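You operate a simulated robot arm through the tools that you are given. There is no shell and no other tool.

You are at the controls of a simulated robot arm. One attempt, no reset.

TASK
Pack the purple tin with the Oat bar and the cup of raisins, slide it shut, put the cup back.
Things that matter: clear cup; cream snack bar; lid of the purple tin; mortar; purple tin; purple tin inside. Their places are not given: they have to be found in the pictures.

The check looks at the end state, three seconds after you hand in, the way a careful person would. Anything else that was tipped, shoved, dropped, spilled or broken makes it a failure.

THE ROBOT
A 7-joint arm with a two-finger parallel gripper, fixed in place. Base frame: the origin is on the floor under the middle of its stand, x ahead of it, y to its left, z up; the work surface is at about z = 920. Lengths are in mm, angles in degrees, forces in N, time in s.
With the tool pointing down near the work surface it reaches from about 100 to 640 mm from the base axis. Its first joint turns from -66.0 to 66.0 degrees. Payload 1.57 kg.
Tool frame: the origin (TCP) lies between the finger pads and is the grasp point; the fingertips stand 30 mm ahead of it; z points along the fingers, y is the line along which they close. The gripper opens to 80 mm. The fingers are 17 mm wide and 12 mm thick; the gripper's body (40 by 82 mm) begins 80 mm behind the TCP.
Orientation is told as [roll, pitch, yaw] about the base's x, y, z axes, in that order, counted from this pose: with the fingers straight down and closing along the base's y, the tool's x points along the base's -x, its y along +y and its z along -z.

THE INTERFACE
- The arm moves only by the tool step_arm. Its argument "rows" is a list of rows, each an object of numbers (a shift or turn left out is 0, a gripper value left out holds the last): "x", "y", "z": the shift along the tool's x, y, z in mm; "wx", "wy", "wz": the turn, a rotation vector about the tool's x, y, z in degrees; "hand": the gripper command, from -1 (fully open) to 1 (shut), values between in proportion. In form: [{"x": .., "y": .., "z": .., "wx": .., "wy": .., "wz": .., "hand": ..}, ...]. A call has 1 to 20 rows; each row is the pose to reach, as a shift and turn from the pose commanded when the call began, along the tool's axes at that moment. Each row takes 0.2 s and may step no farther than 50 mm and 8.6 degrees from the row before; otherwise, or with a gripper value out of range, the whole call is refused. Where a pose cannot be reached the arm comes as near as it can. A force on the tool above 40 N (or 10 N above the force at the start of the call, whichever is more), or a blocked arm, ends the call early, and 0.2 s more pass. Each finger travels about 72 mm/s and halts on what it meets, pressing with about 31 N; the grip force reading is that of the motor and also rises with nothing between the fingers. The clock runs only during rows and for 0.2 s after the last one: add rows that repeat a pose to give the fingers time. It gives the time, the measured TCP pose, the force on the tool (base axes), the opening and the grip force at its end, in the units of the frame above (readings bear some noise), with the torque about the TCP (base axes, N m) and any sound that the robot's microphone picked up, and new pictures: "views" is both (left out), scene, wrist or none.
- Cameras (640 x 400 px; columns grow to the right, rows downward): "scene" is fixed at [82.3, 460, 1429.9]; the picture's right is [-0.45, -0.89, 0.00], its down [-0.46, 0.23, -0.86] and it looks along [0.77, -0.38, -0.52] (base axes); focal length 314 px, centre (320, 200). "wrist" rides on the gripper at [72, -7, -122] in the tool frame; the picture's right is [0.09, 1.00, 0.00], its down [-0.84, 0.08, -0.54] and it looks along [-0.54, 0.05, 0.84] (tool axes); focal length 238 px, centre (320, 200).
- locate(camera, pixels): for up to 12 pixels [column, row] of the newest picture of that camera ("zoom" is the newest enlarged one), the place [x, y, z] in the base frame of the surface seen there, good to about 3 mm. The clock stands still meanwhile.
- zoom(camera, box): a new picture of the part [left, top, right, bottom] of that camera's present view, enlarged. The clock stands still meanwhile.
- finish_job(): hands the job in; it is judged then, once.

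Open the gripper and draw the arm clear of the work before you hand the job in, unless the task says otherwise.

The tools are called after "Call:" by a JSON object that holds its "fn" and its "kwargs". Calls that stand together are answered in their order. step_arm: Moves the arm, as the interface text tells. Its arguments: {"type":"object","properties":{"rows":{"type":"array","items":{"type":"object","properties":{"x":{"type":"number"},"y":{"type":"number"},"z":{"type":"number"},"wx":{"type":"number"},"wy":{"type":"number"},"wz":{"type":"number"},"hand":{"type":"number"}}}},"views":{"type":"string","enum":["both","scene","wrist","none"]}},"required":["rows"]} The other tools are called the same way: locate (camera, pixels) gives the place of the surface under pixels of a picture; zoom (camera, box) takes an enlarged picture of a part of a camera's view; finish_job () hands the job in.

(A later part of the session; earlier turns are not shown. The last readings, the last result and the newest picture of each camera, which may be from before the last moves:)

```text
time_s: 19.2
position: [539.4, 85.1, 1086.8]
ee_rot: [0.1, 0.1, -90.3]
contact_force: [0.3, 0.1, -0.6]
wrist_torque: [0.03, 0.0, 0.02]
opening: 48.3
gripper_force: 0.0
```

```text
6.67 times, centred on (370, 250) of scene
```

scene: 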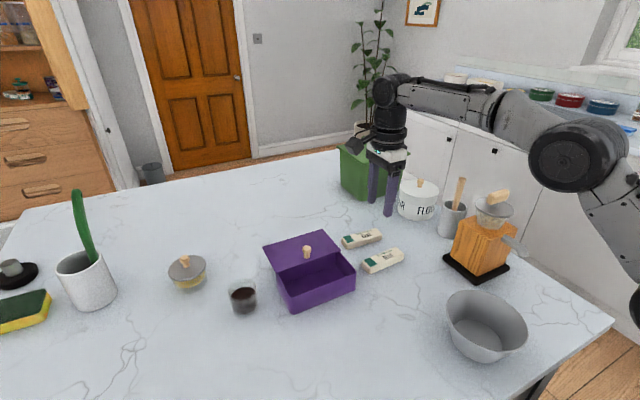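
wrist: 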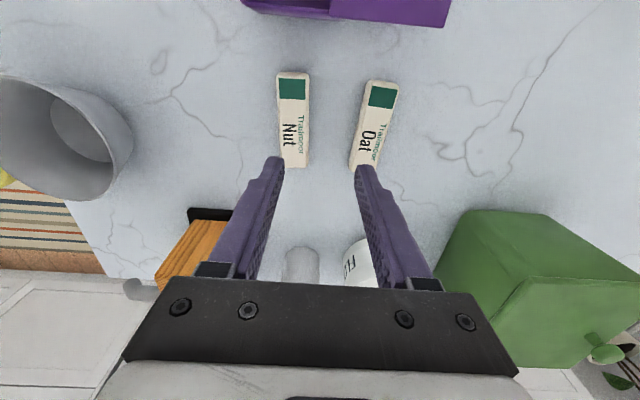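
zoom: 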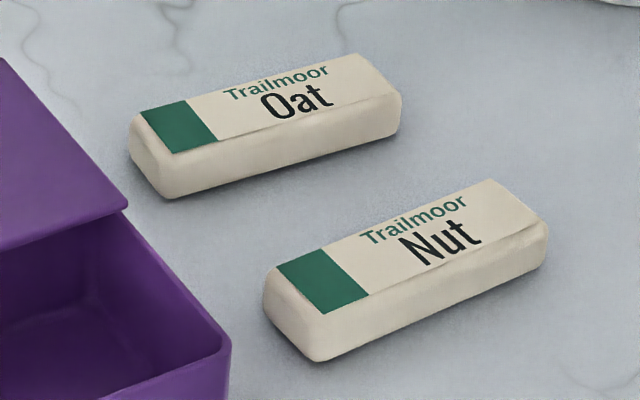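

The Oat bar's top is ~30 mm wide, centred about (602, 80), z 920–944, nearly parallel to y. I descend in an arc to just above it and check alignment before lowering.

Call:
{"fn": "step_arm", "kwargs": {"rows": [{"y": 10, "z": 30, "x": -1, "wz": 1.2, "hand": -0.2}, {"y": 22, "z": 60, "x": -2, "wz": 1.2}, {"y": 35, "z": 87, "x": -3, "wz": 1.2}, {"y": 50, "z": 97, "x": -5, "wz": 1.2}, {"y": 62, "z": 100, "x": -5, "wz": 1.2}, {"y": 62, "z": 103, "x": -5, "wz": 1.2}, {"y": 62, "z": 103, "x": -5, "wz": 1.2}]}}

Call:
{"fn": "zoom", "kwargs": {"camera": "wrist", "box": [220, 60, 420, 220]}}

Call:
{"fn": "zoom", "kwargs": {"camera": "scene", "box": [330, 180, 430, 280]}}

```text
time_s: 20.8
position: [601.7, 81.2, 986.0]
ee_rot: [0.0, 0.1, -91.3]
contact_force: [0.5, 0.2, -0.7]
wrist_torque: [0.0, 0.01, -0.02]
opening: 48.0
gripper_force: 0.0
```

scene: 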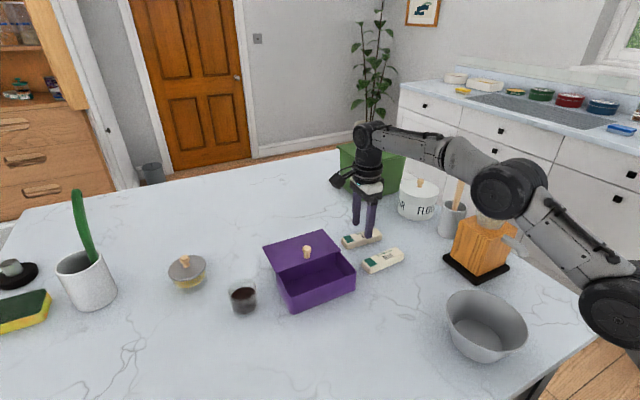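
wrist: 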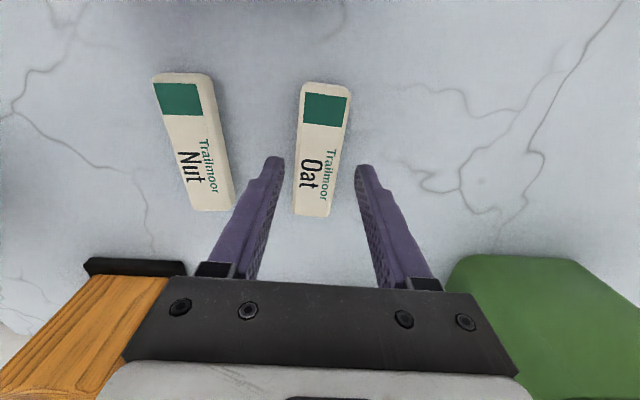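

```text
2.50 times, centred on (320, 140) of wrist
```

zoom: 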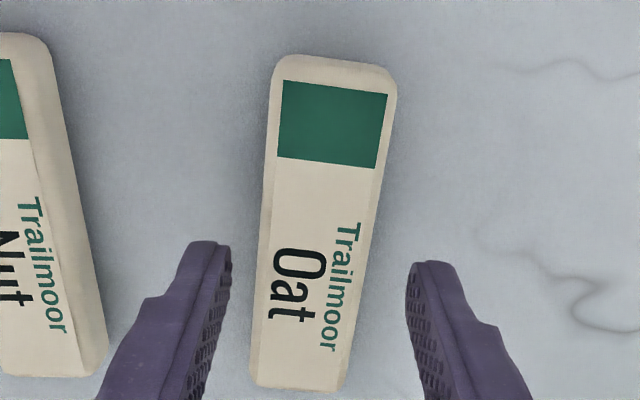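

```text
4.00 times, centred on (380, 230) of scene
```

zoom: 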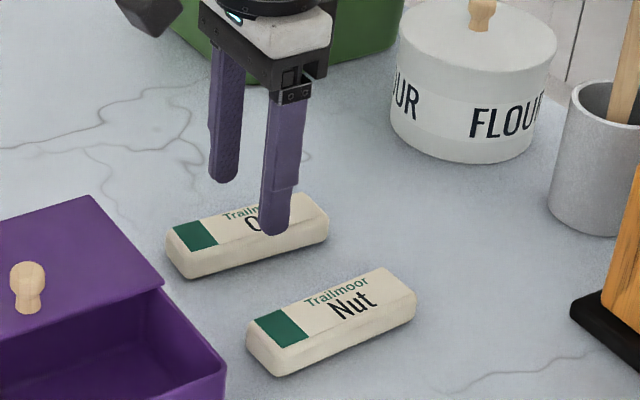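

The bar sits between the fingers (zoom: bar 255–370 between tips 230 and 408). I lower 32 mm and close on it.

Call:
{"fn": "step_arm", "kwargs": {"rows": [{"z": 12, "hand": -0.2}, {"z": 22}, {"z": 30}, {"z": 32}, {"z": 32, "hand": 0.2}, {"z": 32, "hand": 0.6}, {"z": 32, "hand": 1}, {"z": 32, "hand": 1}]}}

```text
time_s: 22.6
position: [602.9, 80.8, 952.1]
ee_rot: [0.1, 0.1, -91.4]
contact_force: [0.4, -0.1, 0.3]
wrist_torque: [0.0, -0.03, -0.03]
opening: 33.0
gripper_force: 30.8
```

scene: 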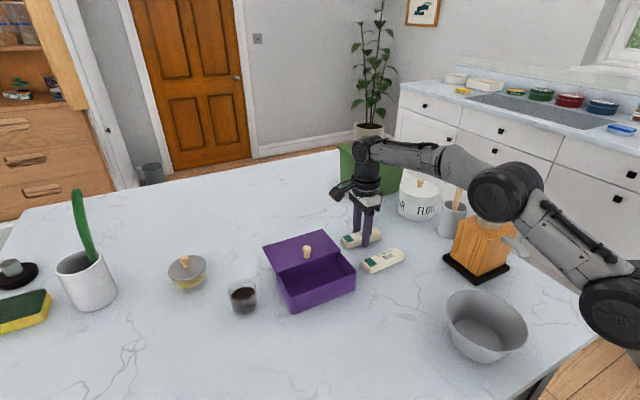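
wrist: 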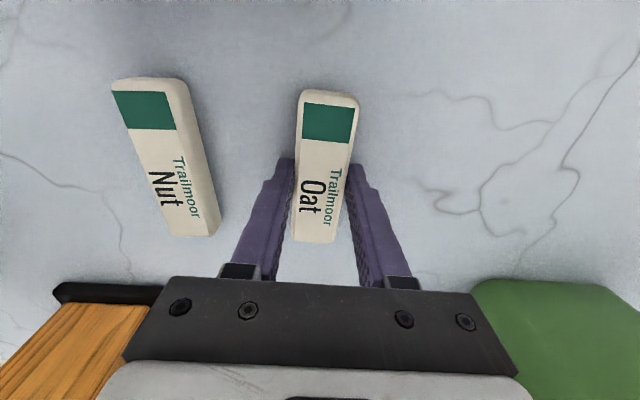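

The Oat bar is gripped (33 mm, 31 N). I lift it while drawing inward, then carry it over to above the tin at z≈1050 (bar bottom above the knob).

Call:
{"fn": "step_arm", "kwargs": {"rows": [{"z": -15, "hand": 1}, {"z": -35, "y": -5}, {"z": -55, "y": -20}, {"z": -75, "y": -40}, {"z": -90, "y": -60}, {"z": -98, "y": -80, "x": 10}, {"z": -98, "y": -95, "x": 30}, {"z": -98, "y": -100, "x": 55}, {"z": -98, "y": -100, "x": 80}, {"z": -98, "y": -100, "x": 105}, {"z": -98, "y": -100, "x": 130}, {"z": -98, "y": -100, "x": 150}, {"z": -98, "y": -100, "x": 166}, {"z": -98, "y": -100, "x": 166}]}}

Call:
{"fn": "zoom", "kwargs": {"camera": "scene", "box": [240, 190, 400, 320]}}

```text
time_s: 25.6
position: [504.0, 248.5, 1049.4]
ee_rot: [0.0, 0.1, -91.3]
contact_force: [1.1, -0.1, -0.1]
wrist_torque: [0.0, 0.05, 0.04]
opening: 33.0
gripper_force: 31.1
```

scene: 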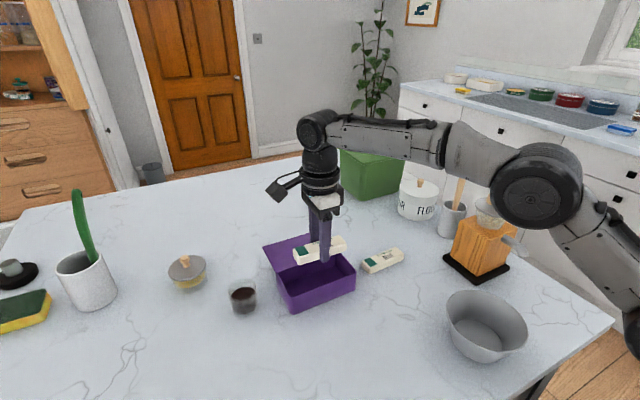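
wrist: 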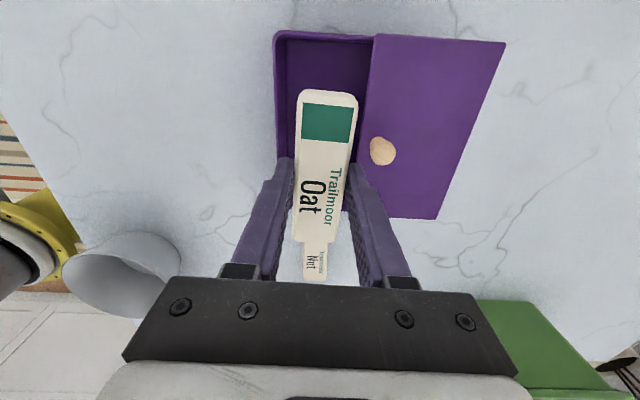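

```text
3.08 times, centred on (320, 255) of scene
```

zoom: 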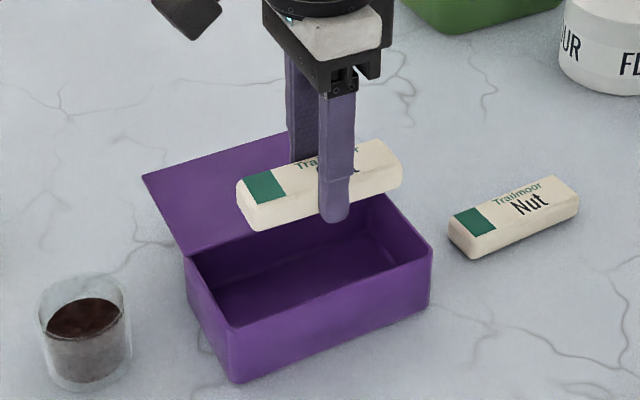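

The Oat bar hangs level above the tin. I locate the tin's rim and floor in both views to align it before lowering.

Call:
{"fn": "locate", "kwargs": {"camera": "wrist", "pixels": [[276, 38], [275, 90], [283, 45], [290, 60], [330, 70], [362, 60], [374, 38], [364, 100], [280, 130], [287, 125], [436, 218], [505, 43]]}}

Call:
{"fn": "locate", "kwargs": {"camera": "zoom", "pixels": [[230, 330], [430, 255], [187, 258], [250, 318], [420, 255], [330, 290], [230, 380], [428, 305], [310, 275], [215, 270], [350, 265], [390, 240]]}}

```text
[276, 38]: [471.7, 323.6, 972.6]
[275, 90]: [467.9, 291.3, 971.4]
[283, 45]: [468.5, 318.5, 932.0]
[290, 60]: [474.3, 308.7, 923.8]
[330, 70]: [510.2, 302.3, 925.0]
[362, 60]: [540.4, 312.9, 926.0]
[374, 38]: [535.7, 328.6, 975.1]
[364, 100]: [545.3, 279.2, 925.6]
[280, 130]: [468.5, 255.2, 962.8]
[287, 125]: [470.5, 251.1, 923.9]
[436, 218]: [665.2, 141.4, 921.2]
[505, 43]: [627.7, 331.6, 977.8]
```

```text
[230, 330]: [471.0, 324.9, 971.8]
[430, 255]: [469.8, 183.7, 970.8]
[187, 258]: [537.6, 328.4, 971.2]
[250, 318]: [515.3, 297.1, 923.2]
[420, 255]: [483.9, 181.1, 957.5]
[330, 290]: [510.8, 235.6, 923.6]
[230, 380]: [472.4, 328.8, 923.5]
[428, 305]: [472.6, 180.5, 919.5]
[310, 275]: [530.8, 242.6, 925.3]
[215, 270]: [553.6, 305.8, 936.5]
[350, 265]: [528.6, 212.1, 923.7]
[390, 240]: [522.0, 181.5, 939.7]
```

Tin inside: x≈471 to the lid edge at ≈538, y≈184–323, floor z≈925. I centre the bar (+1.5 mm x, +5.5 mm y, 2° turn) and lower to just above the rim to check alignment.

Call:
{"fn": "step_arm", "kwargs": {"rows": [{"x": 3, "y": 1, "z": 5, "wz": -1, "hand": 1}, {"x": 5.5, "y": 1.4, "z": 15, "wz": -2}, {"x": 5.5, "y": 1.4, "z": 25, "wz": -2}, {"x": 5.5, "y": 1.4, "z": 33, "wz": -2}, {"x": 5.5, "y": 1.4, "z": 33, "wz": -2}]}}

Call:
{"fn": "zoom", "kwargs": {"camera": "wrist", "box": [220, 20, 480, 240]}}

Call:
{"fn": "zoom", "kwargs": {"camera": "scene", "box": [250, 210, 370, 320]}}

```text
time_s: 26.8
position: [506.5, 254.7, 1016.4]
ee_rot: [0.0, 0.2, -89.3]
contact_force: [0.8, -0.4, 0.4]
wrist_torque: [0.03, -0.02, 0.01]
opening: 32.8
gripper_force: 30.6
```

scene: 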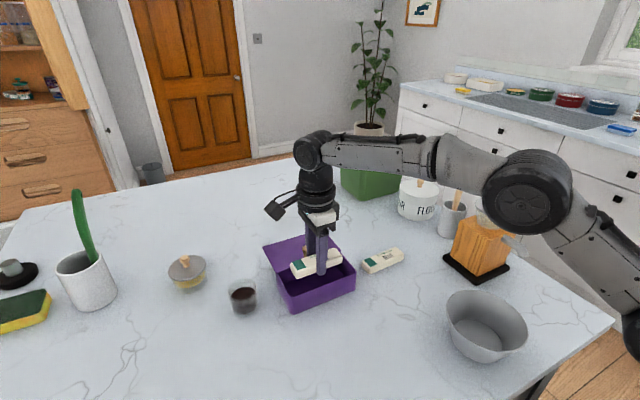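
wrist: 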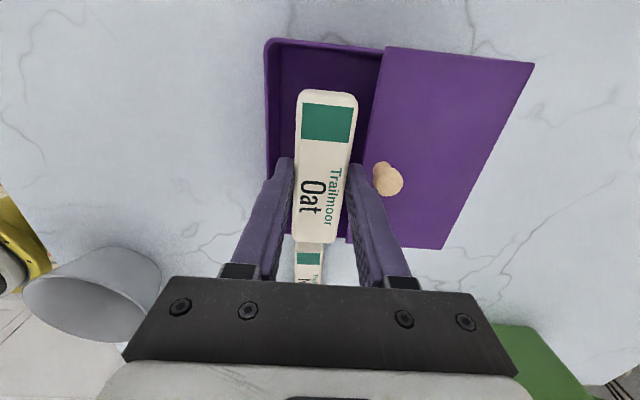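

```text
1.82 times, centred on (350, 130) of wrist
```

zoom: 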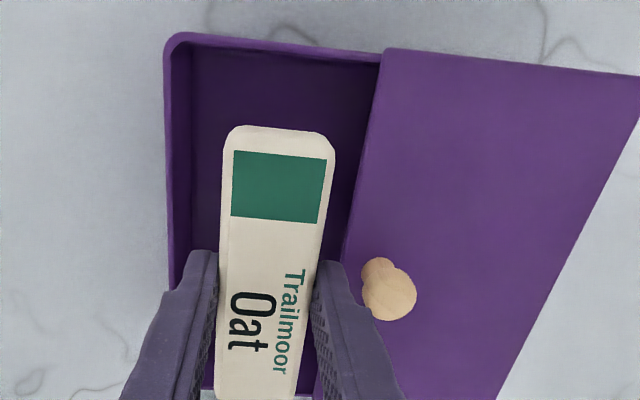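

```text
3.64 times, centred on (310, 265) of scene
```

zoom: 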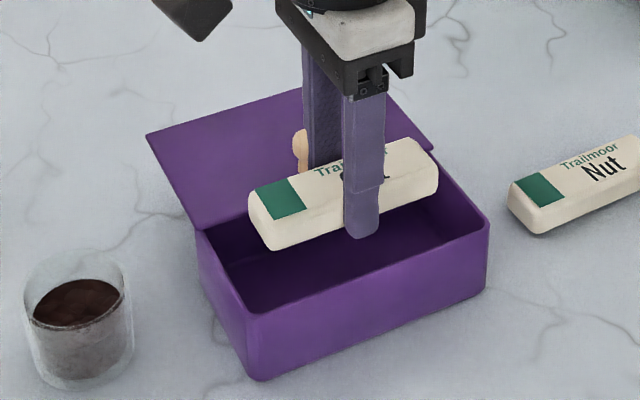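

The gaps beside the fingers look small, so I measure the rim's inner edge, the lid edge and the fingers here.

Call:
{"fn": "locate", "kwargs": {"camera": "wrist", "pixels": [[268, 70], [272, 70], [277, 70], [268, 130], [272, 130], [382, 70], [386, 70], [372, 125], [376, 125], [283, 162], [357, 172], [290, 165]]}}

Call:
{"fn": "zoom", "kwargs": {"camera": "wrist", "box": [250, 110, 410, 210]}}

```text
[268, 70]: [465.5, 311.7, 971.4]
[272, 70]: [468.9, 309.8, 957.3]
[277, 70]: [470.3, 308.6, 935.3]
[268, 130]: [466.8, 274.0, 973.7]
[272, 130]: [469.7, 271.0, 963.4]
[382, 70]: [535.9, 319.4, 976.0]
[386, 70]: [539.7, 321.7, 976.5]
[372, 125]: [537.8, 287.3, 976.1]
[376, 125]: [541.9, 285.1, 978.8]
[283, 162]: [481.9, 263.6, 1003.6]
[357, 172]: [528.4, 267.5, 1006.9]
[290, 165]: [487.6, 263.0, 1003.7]
```

```text
4.00 times, centred on (330, 160) of wrist
```

zoom: 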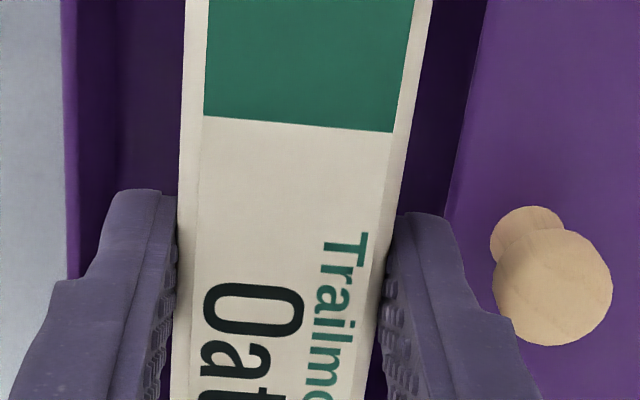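

The rim's inner edge is at x≈469 and the lid edge ≈537, centre ≈503. I check the finger's stepped profile to know how much room it needs inside.

Call:
{"fn": "locate", "kwargs": {"camera": "wrist", "pixels": [[281, 166], [277, 172], [273, 178], [265, 183], [260, 190], [255, 200], [363, 178], [367, 184], [376, 194], [380, 200], [288, 190], [352, 190]]}}

Call:
{"fn": "zoom", "kwargs": {"camera": "scene", "box": [285, 200, 355, 280]}}

```text
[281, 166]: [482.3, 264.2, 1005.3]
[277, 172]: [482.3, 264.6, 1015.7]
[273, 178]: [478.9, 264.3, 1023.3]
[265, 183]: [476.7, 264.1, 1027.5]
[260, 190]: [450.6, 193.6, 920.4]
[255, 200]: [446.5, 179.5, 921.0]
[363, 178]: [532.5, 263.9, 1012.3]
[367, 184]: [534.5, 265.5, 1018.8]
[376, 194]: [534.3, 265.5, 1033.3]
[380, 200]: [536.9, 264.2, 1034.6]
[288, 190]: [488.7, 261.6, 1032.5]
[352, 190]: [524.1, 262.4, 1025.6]
```

```text
5.00 times, centred on (320, 240) of scene
```

zoom: 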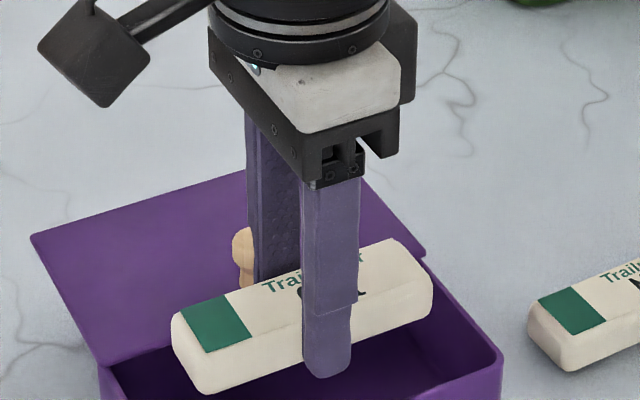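

The finger's step is ~40 mm above the tip, so stopping with the tip near z=935 keeps the thick part above the lid. I shift −3 mm in x and lower slowly 50 mm.

Call:
{"fn": "step_arm", "kwargs": {"rows": [{"y": -3, "hand": 1}, {"y": -3, "z": 8}, {"y": -3, "z": 16}, {"y": -3, "z": 24}, {"y": -3, "z": 32}, {"y": -3, "z": 40}, {"y": -3, "z": 46}, {"y": -3, "z": 51}, {"y": -3, "z": 51}]}}

Call:
{"fn": "zoom", "kwargs": {"camera": "wrist", "box": [220, 20, 480, 240]}}

Call:
{"fn": "zoom", "kwargs": {"camera": "scene", "box": [250, 210, 370, 320]}}

```text
time_s: 28.8
position: [503.6, 254.8, 966.3]
ee_rot: [0.1, 0.1, -89.3]
contact_force: [-0.7, 0.6, -0.8]
wrist_torque: [-0.01, -0.01, 0.0]
opening: 32.7
gripper_force: 31.5
```

scene: 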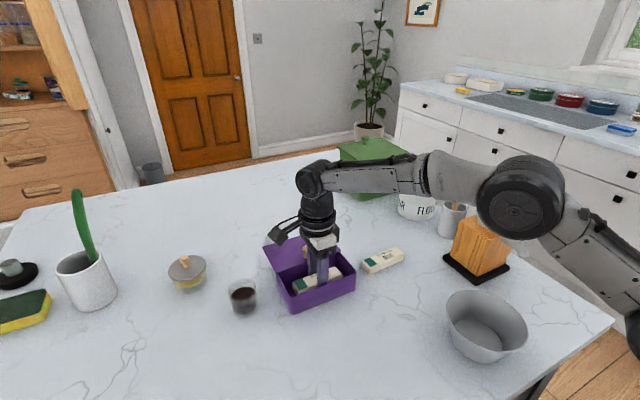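
wrist: 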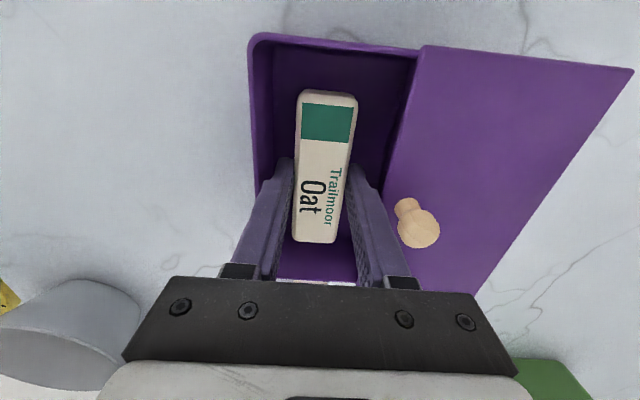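

```text
1.82 times, centred on (350, 130) of wrist
```

zoom: 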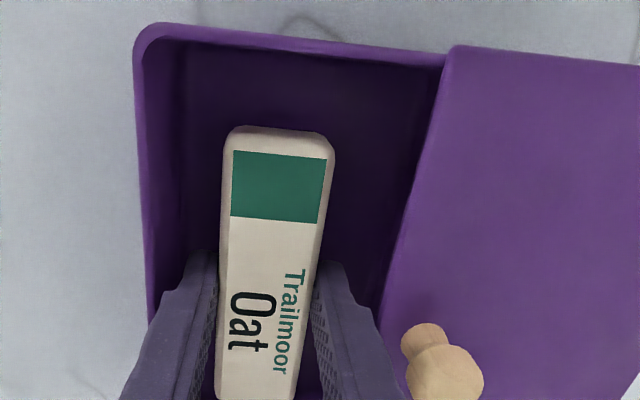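

```text
3.64 times, centred on (310, 265) of scene
```

zoom: 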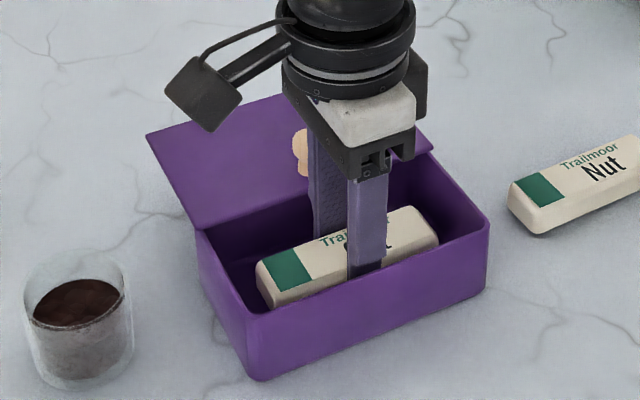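

No contact so far; the left finger is nearer the rim than the right is to the lid, so I shift +1.5 mm, lower 4 mm more, and open just a few millimetres to let the bar settle.

Call:
{"fn": "step_arm", "kwargs": {"rows": [{"y": 1.5, "z": 2, "hand": 1}, {"y": 1.5, "z": 4}, {"y": 1.5, "z": 4, "hand": 0.15}, {"y": 1.5, "z": 4, "hand": 0.1}, {"y": 1.5, "z": 4, "hand": 0.06}, {"y": 1.5, "z": 4, "hand": 0.06}]}}

Call:
{"fn": "zoom", "kwargs": {"camera": "wrist", "box": [220, 20, 480, 240]}}

Call:
{"fn": "zoom", "kwargs": {"camera": "scene", "box": [250, 210, 370, 320]}}

```text
time_s: 30.2
position: [505.4, 254.3, 962.9]
ee_rot: [0.1, 0.1, -89.3]
contact_force: [-0.8, 0.5, -0.1]
wrist_torque: [-0.01, 0.01, 0.03]
opening: 37.4
gripper_force: 0.0
```

scene: 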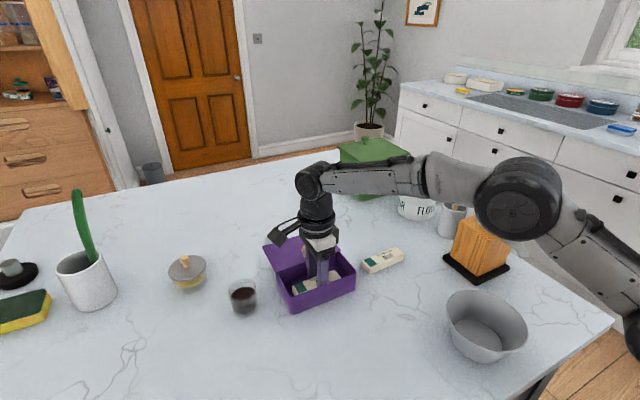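
wrist: 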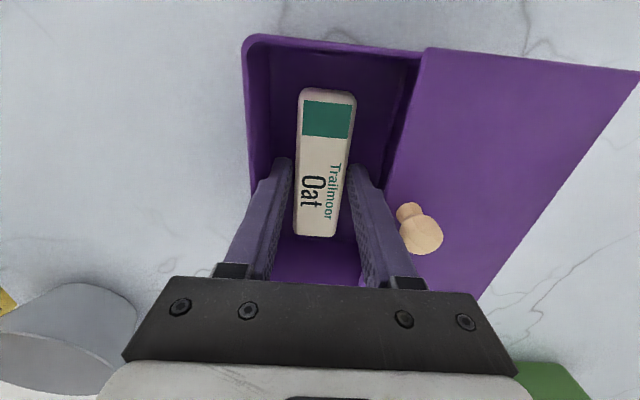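

```text
1.82 times, centred on (350, 130) of wrist
```

zoom: 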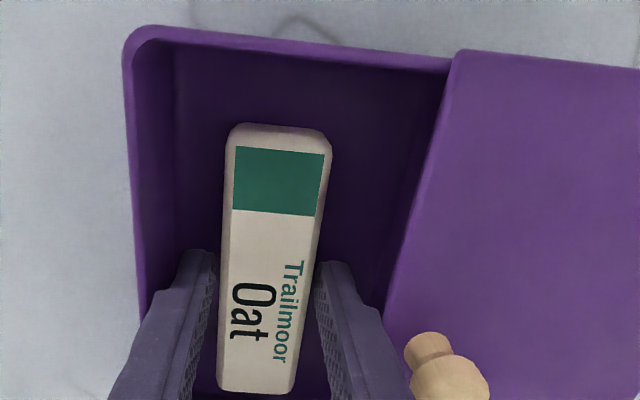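

```text
3.64 times, centred on (310, 265) of scene
```

zoom: 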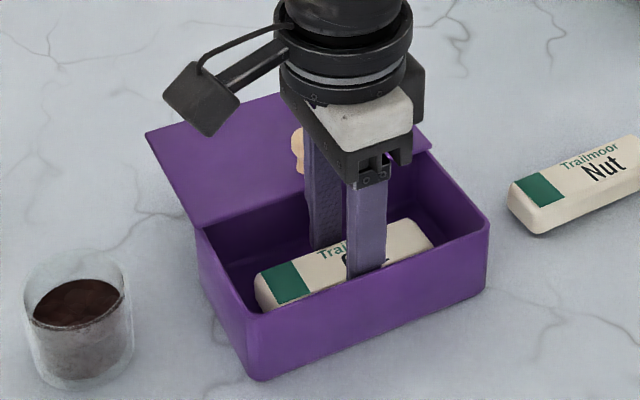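

The bar is loose (opening 37.4 mm, no grip force) and lying in the tin. I rise straight up without changing the opening.

Call:
{"fn": "step_arm", "kwargs": {"rows": [{"z": -6, "hand": 0.06}, {"z": -14}, {"z": -25}, {"z": -40}, {"z": -60}, {"z": -85}, {"z": -110}, {"z": -125}, {"z": -125}]}}

Call:
{"fn": "zoom", "kwargs": {"camera": "scene", "box": [200, 210, 400, 330]}}

```text
time_s: 32.2
position: [505.3, 253.0, 1086.4]
ee_rot: [0.0, 0.1, -89.4]
contact_force: [0.6, -0.2, -0.2]
wrist_torque: [-0.03, 0.01, -0.04]
opening: 37.6
gripper_force: 0.2
```

scene: 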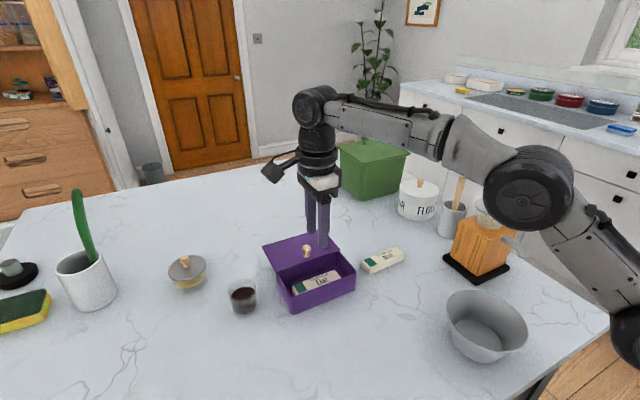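
wrist: 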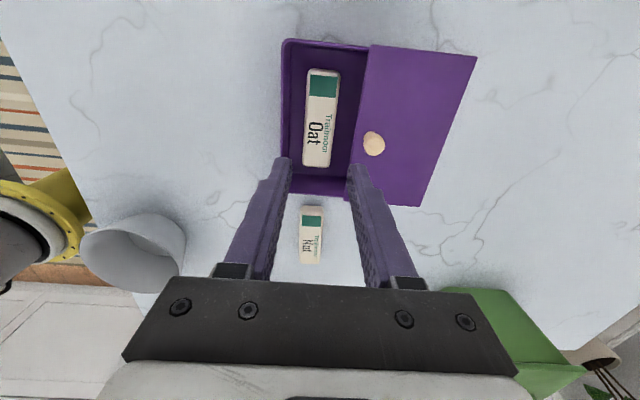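

```text
3.20 times, centred on (300, 270) of scene
```

zoom: 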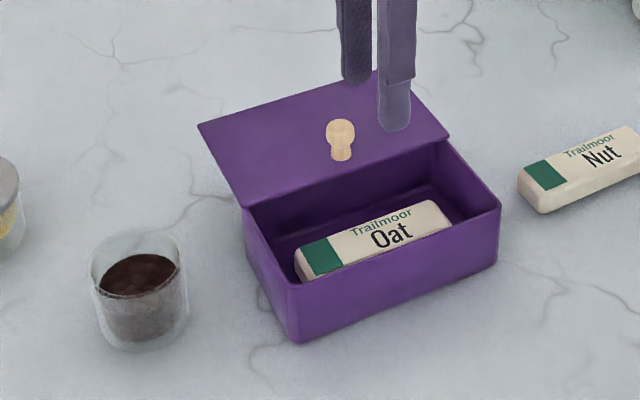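

The Oat bar lies flat in the tin beside the −x wall. Next is the cup: I want a nearly horizontal grasp with the camera on top, so I move toward the cup's near side while turning the tool another 90° about its axis.

Call:
{"fn": "step_arm", "kwargs": {"rows": [{"x": 8, "y": -9, "z": -2, "wz": 7.5, "hand": 0.06}, {"x": 16, "y": -18, "z": -4, "wz": 15}, {"x": 25, "y": -27, "z": -6, "wz": 22.5}, {"x": 33, "y": -36, "z": -8, "wz": 30, "hand": -1}, {"x": 42, "y": -45, "z": -10, "wz": 37.5}, {"x": 50, "y": -54, "z": -12, "wz": 45}, {"x": 58, "y": -63, "z": -14, "wz": 52.5}, {"x": 66, "y": -72, "z": -16, "wz": 60}, {"x": 75, "y": -81, "z": -18, "wz": 67.5}, {"x": 84, "y": -90, "z": -20, "wz": 75}, {"x": 92, "y": -98, "z": -20, "wz": 82.5}, {"x": 100, "y": -105, "z": -20, "wz": 90}, {"x": 100, "y": -105, "z": -20, "wz": 90}]}}

```text
time_s: 35.0
position: [425.8, 104.9, 1003.2]
ee_rot: [-9.3, 2.2, -169.7]
contact_force: [0.4, 0.4, -0.1]
wrist_torque: [0.05, 0.0, 0.01]
opening: 79.9
gripper_force: 0.0
out of reach, approached as far as the arm can: row 7, 8, 9, 10, 11, 12, 13
```

scene: 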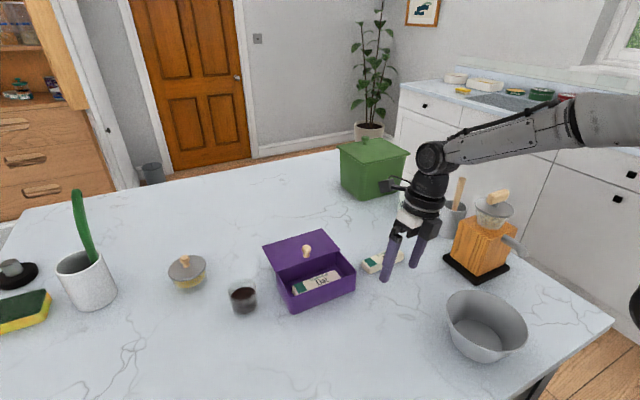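
wrist: 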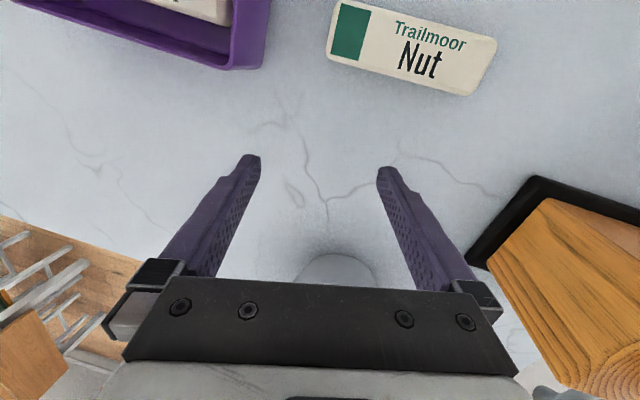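

The last joint hit its limit that way (near yaw −140 at this side), and the arm swung to (426,105,1003); nothing was touched as far as I see. I level the tool and rise, then will unwind the other way round to reach the flipped orientation.

Call:
{"fn": "step_arm", "kwargs": {"rows": [{"z": -10, "wx": -3, "hand": -1}, {"z": -25, "wx": -6}, {"z": -45, "wx": -9.3}, {"z": -65, "wx": -9.3}, {"z": -85, "wx": -9.3}, {"z": -100, "wx": -9.3}, {"z": -100, "wx": -9.3}]}}

```text
time_s: 36.6
position: [417.5, 38.8, 1095.0]
ee_rot: [-1.1, 2.2, -168.1]
contact_force: [0.5, 0.7, -0.6]
wrist_torque: [-0.04, -0.01, -0.01]
opening: 79.8
gripper_force: 0.1
out of reach, approached as far as the arm can: row 1, 2, 3, 4, 5, 6, 7
```

scene: 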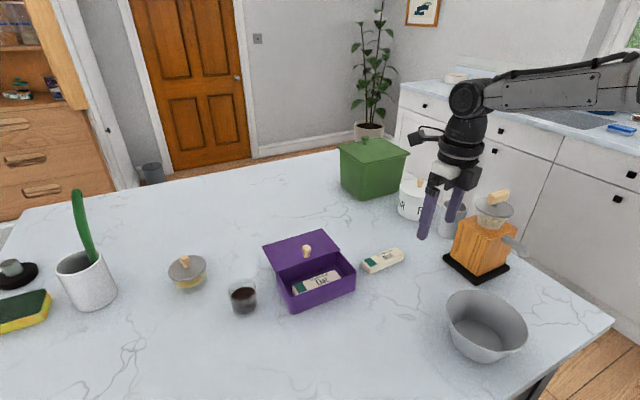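
wrist: 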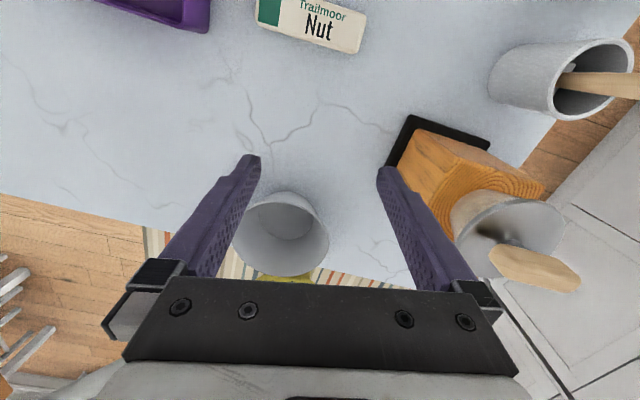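

The last joint is at its limit (~173° from neutral). I rise, move back to the middle and unwind the tool −170° first.

Call:
{"fn": "step_arm", "kwargs": {"rows": [{"x": 1, "y": -8, "z": -3, "wz": -8.5, "hand": -1}, {"x": 1, "y": -16, "z": -6, "wz": -17}, {"x": 2, "y": -24, "z": -9, "wz": -25.5}, {"x": 3, "y": -32, "z": -12, "wz": -34}, {"x": 3, "y": -40, "z": -15, "wz": -42.5}, {"x": 4, "y": -48, "z": -18, "wz": -51}, {"x": 5, "y": -56, "z": -21, "wz": -59.5}, {"x": 5, "y": -64, "z": -24, "wz": -68}, {"x": 6, "y": -72, "z": -27, "wz": -76.5}, {"x": 7, "y": -80, "z": -30, "wz": -85}, {"x": 7, "y": -88, "z": -33, "wz": -93.5}, {"x": 8, "y": -96, "z": -36, "wz": -102}, {"x": 9, "y": -104, "z": -39, "wz": -110.5}, {"x": 9, "y": -112, "z": -42, "wz": -119}, {"x": 10, "y": -120, "z": -45, "wz": -127.5}, {"x": 11, "y": -128, "z": -48, "wz": -136}, {"x": 11, "y": -136, "z": -51, "wz": -144.5}, {"x": 12, "y": -144, "z": -54, "wz": -153}, {"x": 13, "y": -152, "z": -57, "wz": -161.5}, {"x": 13, "y": -160, "z": -60, "wz": -170}]}}

```text
time_s: 40.8
position: [398.9, 201.7, 1155.3]
ee_rot: [0.5, -2.0, 0.7]
contact_force: [0.3, 0.3, 0.0]
wrist_torque: [0.01, -0.01, 0.02]
opening: 80.0
gripper_force: 0.0
```

scene: 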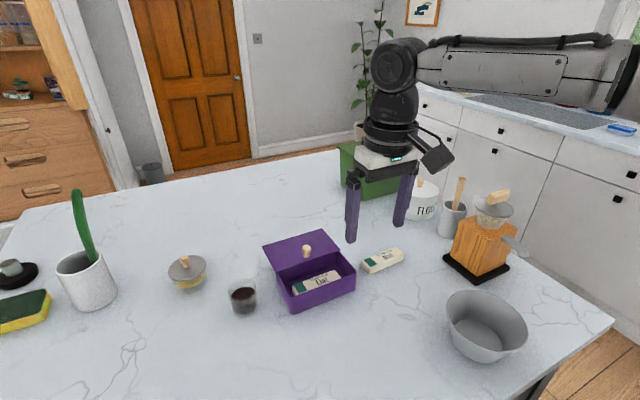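
wrist: 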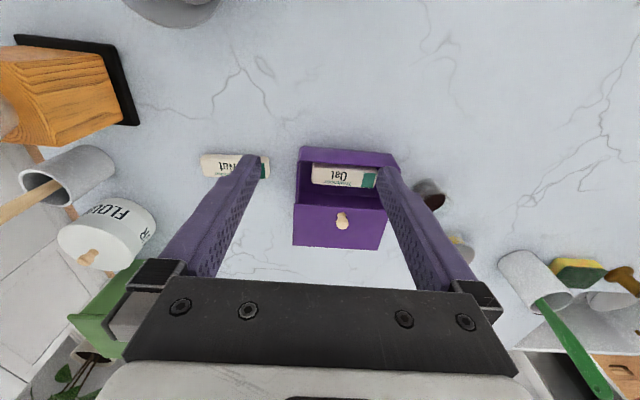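

The tool is back at yaw ≈0. I'll take the cup with the tool inclined about 42° below horizontal, heading ~20°, so that rolling it pours sideways. First I shift toward the cup and turn the heading.

Call:
{"fn": "step_arm", "kwargs": {"rows": [{"x": -4, "y": 21, "z": 1, "wz": -3.2, "hand": -1}, {"x": -8, "y": 43, "z": 2, "wz": -6.4}, {"x": -12, "y": 64, "z": 3, "wz": -9.6}, {"x": -15, "y": 85, "z": 4, "wz": -12.8}, {"x": -19, "y": 107, "z": 5, "wz": -16}, {"x": -22, "y": 128, "z": 5, "wz": -19.3}, {"x": -22, "y": 128, "z": 5, "wz": -19.3}]}}

```text
time_s: 42.4
position: [419.5, 329.6, 1152.8]
ee_rot: [-0.4, -2.2, 19.8]
contact_force: [0.3, -1.1, 0.5]
wrist_torque: [0.02, -0.03, 0.0]
opening: 80.0
gripper_force: 0.1
```

scene: 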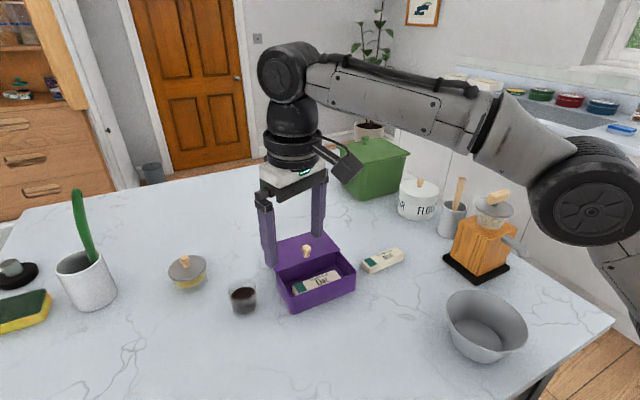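
wrist: 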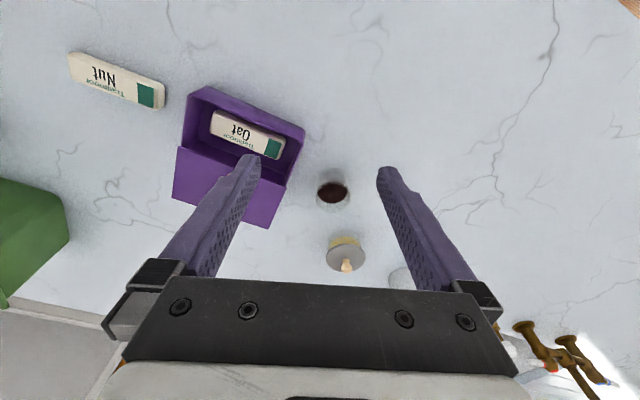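

Good view of the cup at wrist (333,192). I zoom in on it from both cameras and locate its rim and raisins.

Call:
{"fn": "zoom", "kwargs": {"camera": "wrist", "box": [290, 160, 380, 220]}}

Call:
{"fn": "locate", "kwargs": {"camera": "zoom", "pixels": [[200, 200], [300, 140], [300, 220], [250, 200], [360, 200], [300, 270], [300, 100], [190, 240], [400, 250], [300, 330]]}}

Call:
{"fn": "zoom", "kwargs": {"camera": "scene", "box": [205, 265, 285, 325]}}

Call:
{"fn": "locate", "kwargs": {"camera": "zoom", "pixels": [[180, 130], [315, 110], [430, 150], [300, 190], [250, 220], [350, 220], [300, 380], [185, 200], [425, 200], [300, 150], [190, 330], [420, 330]]}}

```text
6.67 times, centred on (335, 190) of wrist
```

zoom: 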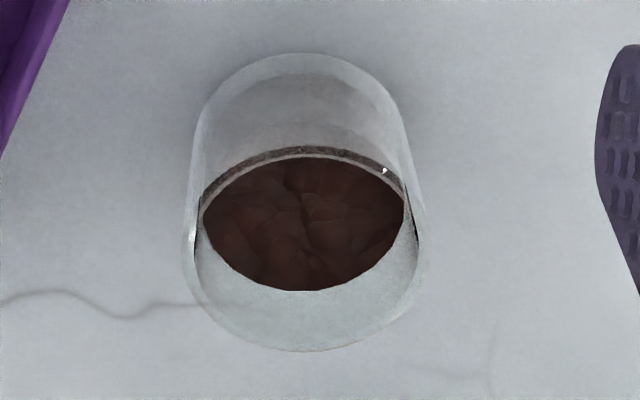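

```text
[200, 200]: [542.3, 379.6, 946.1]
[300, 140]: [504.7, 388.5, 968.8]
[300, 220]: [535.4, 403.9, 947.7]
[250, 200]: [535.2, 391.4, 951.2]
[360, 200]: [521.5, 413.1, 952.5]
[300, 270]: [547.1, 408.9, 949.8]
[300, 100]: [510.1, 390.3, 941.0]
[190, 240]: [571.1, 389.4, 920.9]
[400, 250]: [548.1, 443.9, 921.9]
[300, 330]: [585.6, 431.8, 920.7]
```

```text
6.67 times, centred on (245, 295) of scene
```

zoom: 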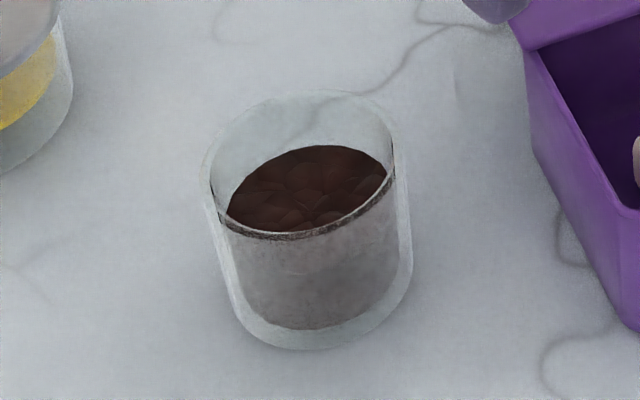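

```text
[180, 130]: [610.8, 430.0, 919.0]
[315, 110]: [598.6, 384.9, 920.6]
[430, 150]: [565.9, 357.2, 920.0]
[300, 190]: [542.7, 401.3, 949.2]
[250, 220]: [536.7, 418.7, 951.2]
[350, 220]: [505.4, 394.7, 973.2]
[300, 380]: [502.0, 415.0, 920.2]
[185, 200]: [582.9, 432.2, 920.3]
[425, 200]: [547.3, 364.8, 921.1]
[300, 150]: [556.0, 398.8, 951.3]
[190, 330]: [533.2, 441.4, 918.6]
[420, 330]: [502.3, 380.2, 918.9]
```

The cup's rim centre comes out near (533, 402), rim z≈970, about 54 mm across. I pitch the tool outward to about 42° below horizontal while moving to a stand-off point behind and above it.

Call:
{"fn": "step_arm", "kwargs": {"rows": [{"x": -8.5, "y": 4.2, "z": 17, "wy": -6.6, "hand": -1}, {"x": -17, "y": 8.4, "z": 34, "wy": -13.2}, {"x": -25.6, "y": 12.6, "z": 51, "wy": -19.8}, {"x": -34.1, "y": 16.8, "z": 68, "wy": -26.4}, {"x": -42.6, "y": 21, "z": 85, "wy": -33}, {"x": -51, "y": 25.2, "z": 102, "wy": -39.6}, {"x": -59.7, "y": 29.4, "z": 119, "wy": -46}, {"x": -59.7, "y": 29.4, "z": 119, "wy": -46}]}}

Call:
{"fn": "zoom", "kwargs": {"camera": "wrist", "box": [230, 100, 410, 220]}}

Call:
{"fn": "zoom", "kwargs": {"camera": "scene", "box": [180, 200, 360, 330]}}

```text
time_s: 44.2
position: [472.1, 380.0, 1034.5]
ee_rot: [-0.3, -48.1, 20.2]
contact_force: [-0.2, -0.6, 0.5]
wrist_torque: [0.0, -0.01, 0.02]
opening: 80.0
gripper_force: 0.0
```

scene: 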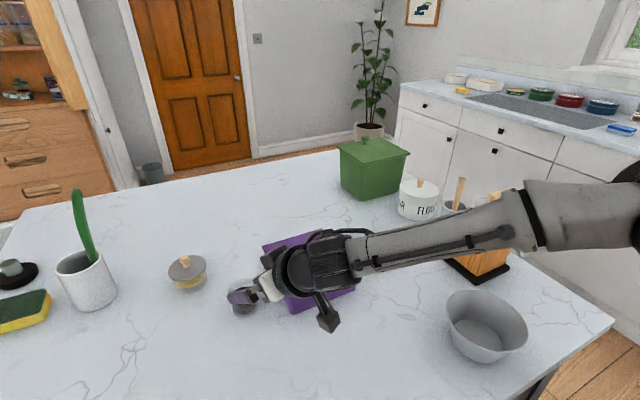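
wrist: 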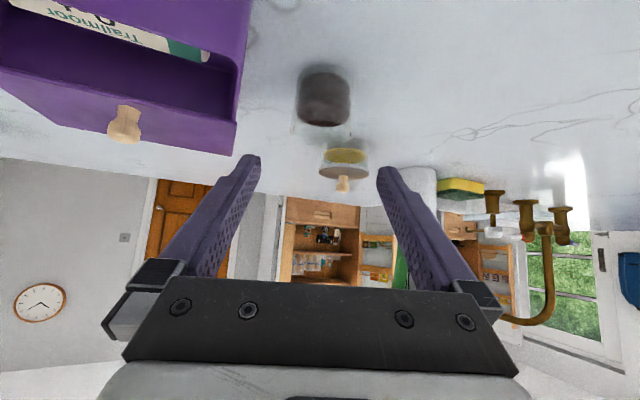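

```text
3.33 times, centred on (320, 160) of wrist
```

zoom: 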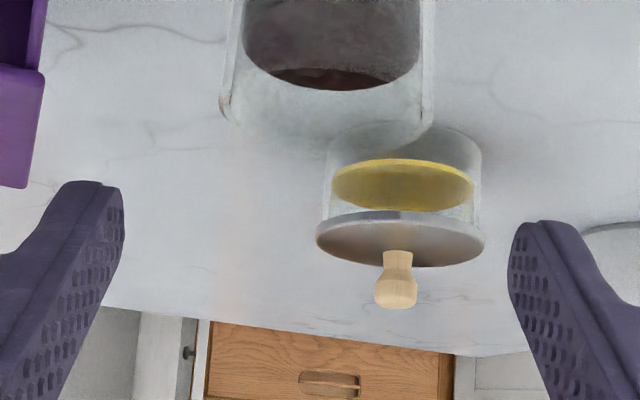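

```text
3.08 times, centred on (270, 265) of scene
```

zoom: 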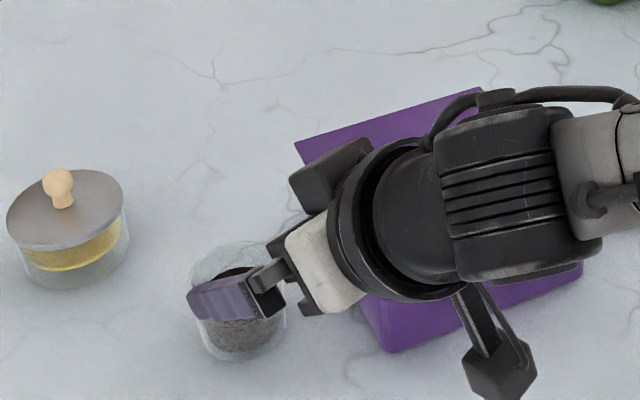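

The cup is centred laterally between the fingers (wrist (323,98)). I check its near wall and rim from this view before advancing.

Call:
{"fn": "zoom", "kwargs": {"camera": "wrist", "box": [270, 50, 380, 150]}}

Call:
{"fn": "locate", "kwargs": {"camera": "wrist", "pixels": [[323, 72], [323, 90], [323, 110], [323, 122], [322, 134], [303, 95], [345, 98], [296, 128], [349, 134], [323, 64]]}}

```text
4.00 times, centred on (325, 100) of wrist
```

zoom: 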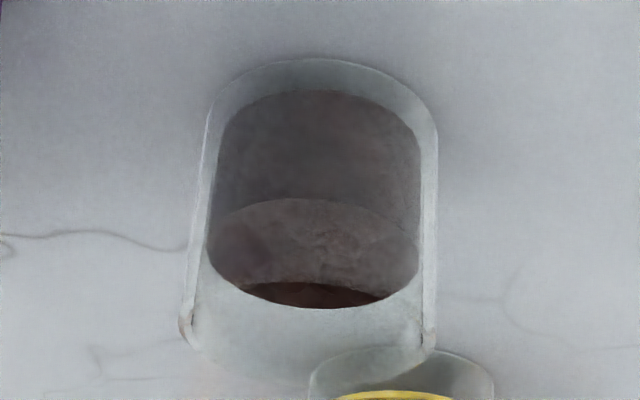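

```text
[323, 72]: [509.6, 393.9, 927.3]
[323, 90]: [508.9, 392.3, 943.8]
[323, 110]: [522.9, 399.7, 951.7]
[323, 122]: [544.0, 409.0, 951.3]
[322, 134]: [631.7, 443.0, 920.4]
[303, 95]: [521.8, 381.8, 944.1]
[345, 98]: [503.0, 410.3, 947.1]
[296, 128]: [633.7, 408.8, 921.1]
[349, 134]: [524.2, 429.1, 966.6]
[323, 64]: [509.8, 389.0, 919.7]
```

The raisins' near face gives a cup centre of about (532.5, 401). I advance along the tool axis with the fingers open, stopping 20 mm short to check.

Call:
{"fn": "step_arm", "kwargs": {"rows": [{"x": 9, "y": -0.4, "z": 12, "hand": -1}, {"x": 18.7, "y": -0.8, "z": 24}, {"x": 18.7, "y": -0.8, "z": 38}, {"x": 18.7, "y": -0.8, "z": 52}, {"x": 18.7, "y": -0.8, "z": 66}, {"x": 18.7, "y": -0.8, "z": 80}, {"x": 18.7, "y": -0.8, "z": 80}]}}

Call:
{"fn": "zoom", "kwargs": {"camera": "wrist", "box": [230, 60, 410, 200]}}

Call:
{"fn": "zoom", "kwargs": {"camera": "scene", "box": [190, 240, 350, 350]}}

```text
time_s: 45.8
position: [514.0, 394.9, 968.7]
ee_rot: [-0.4, -48.2, 19.9]
contact_force: [0.3, -0.5, 0.8]
wrist_torque: [0.0, -0.03, 0.01]
opening: 79.8
gripper_force: 0.2
```

scene: 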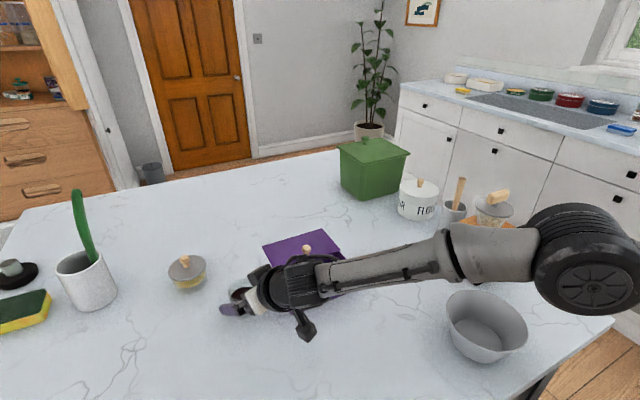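
wrist: 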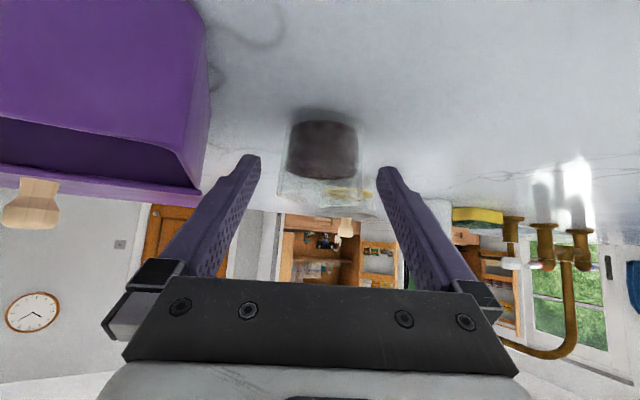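

```text
2.86 times, centred on (320, 130) of wrist
```

zoom: 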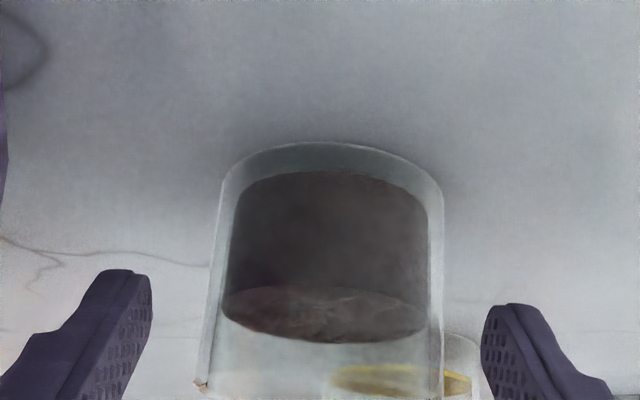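

```text
3.64 times, centred on (270, 295) of scene
```

zoom: 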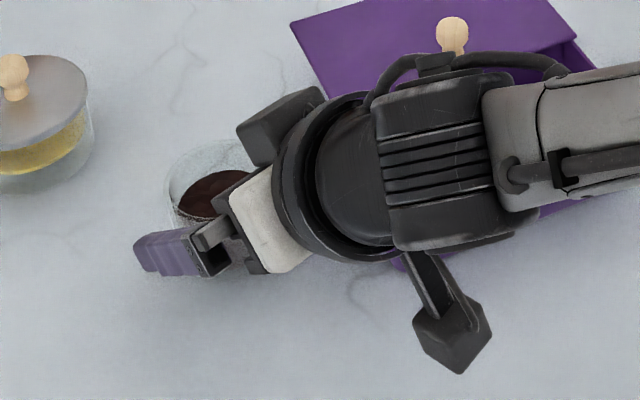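

The cup sits centred between the fingers (zoom 200–445 between tips 152 and 480). I advance the last 23 mm and then close slowly on the glass.

Call:
{"fn": "step_arm", "kwargs": {"rows": [{"z": 8, "hand": -1}, {"z": 16}, {"z": 22.7}, {"z": 22.7}]}}

Call:
{"fn": "zoom", "kwargs": {"camera": "wrist", "box": [230, 80, 410, 220]}}

```text
time_s: 46.8
position: [528.8, 400.4, 953.7]
ee_rot: [-0.5, -48.1, 20.0]
contact_force: [0.5, 0.9, 0.0]
wrist_torque: [0.03, 0.01, -0.01]
opening: 80.0
gripper_force: 0.0
```

scene: 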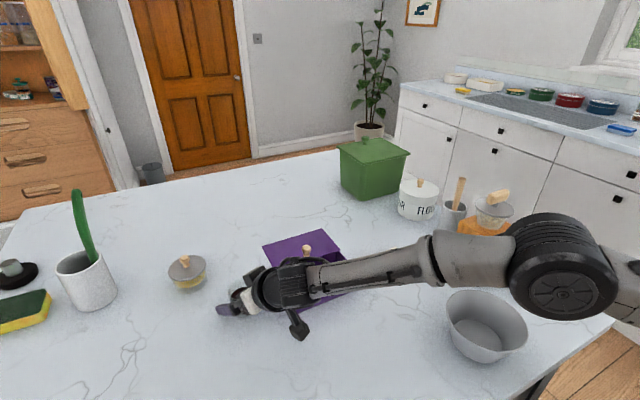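
wrist: 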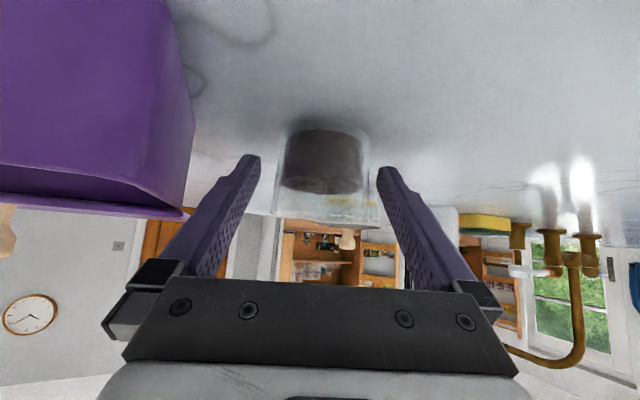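

```text
2.86 times, centred on (320, 150) of wrist
```

zoom: 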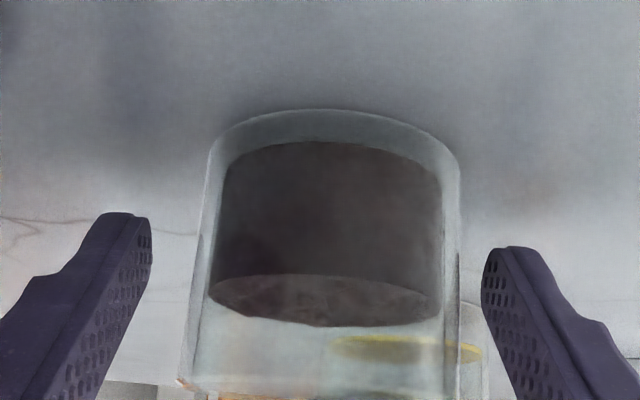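

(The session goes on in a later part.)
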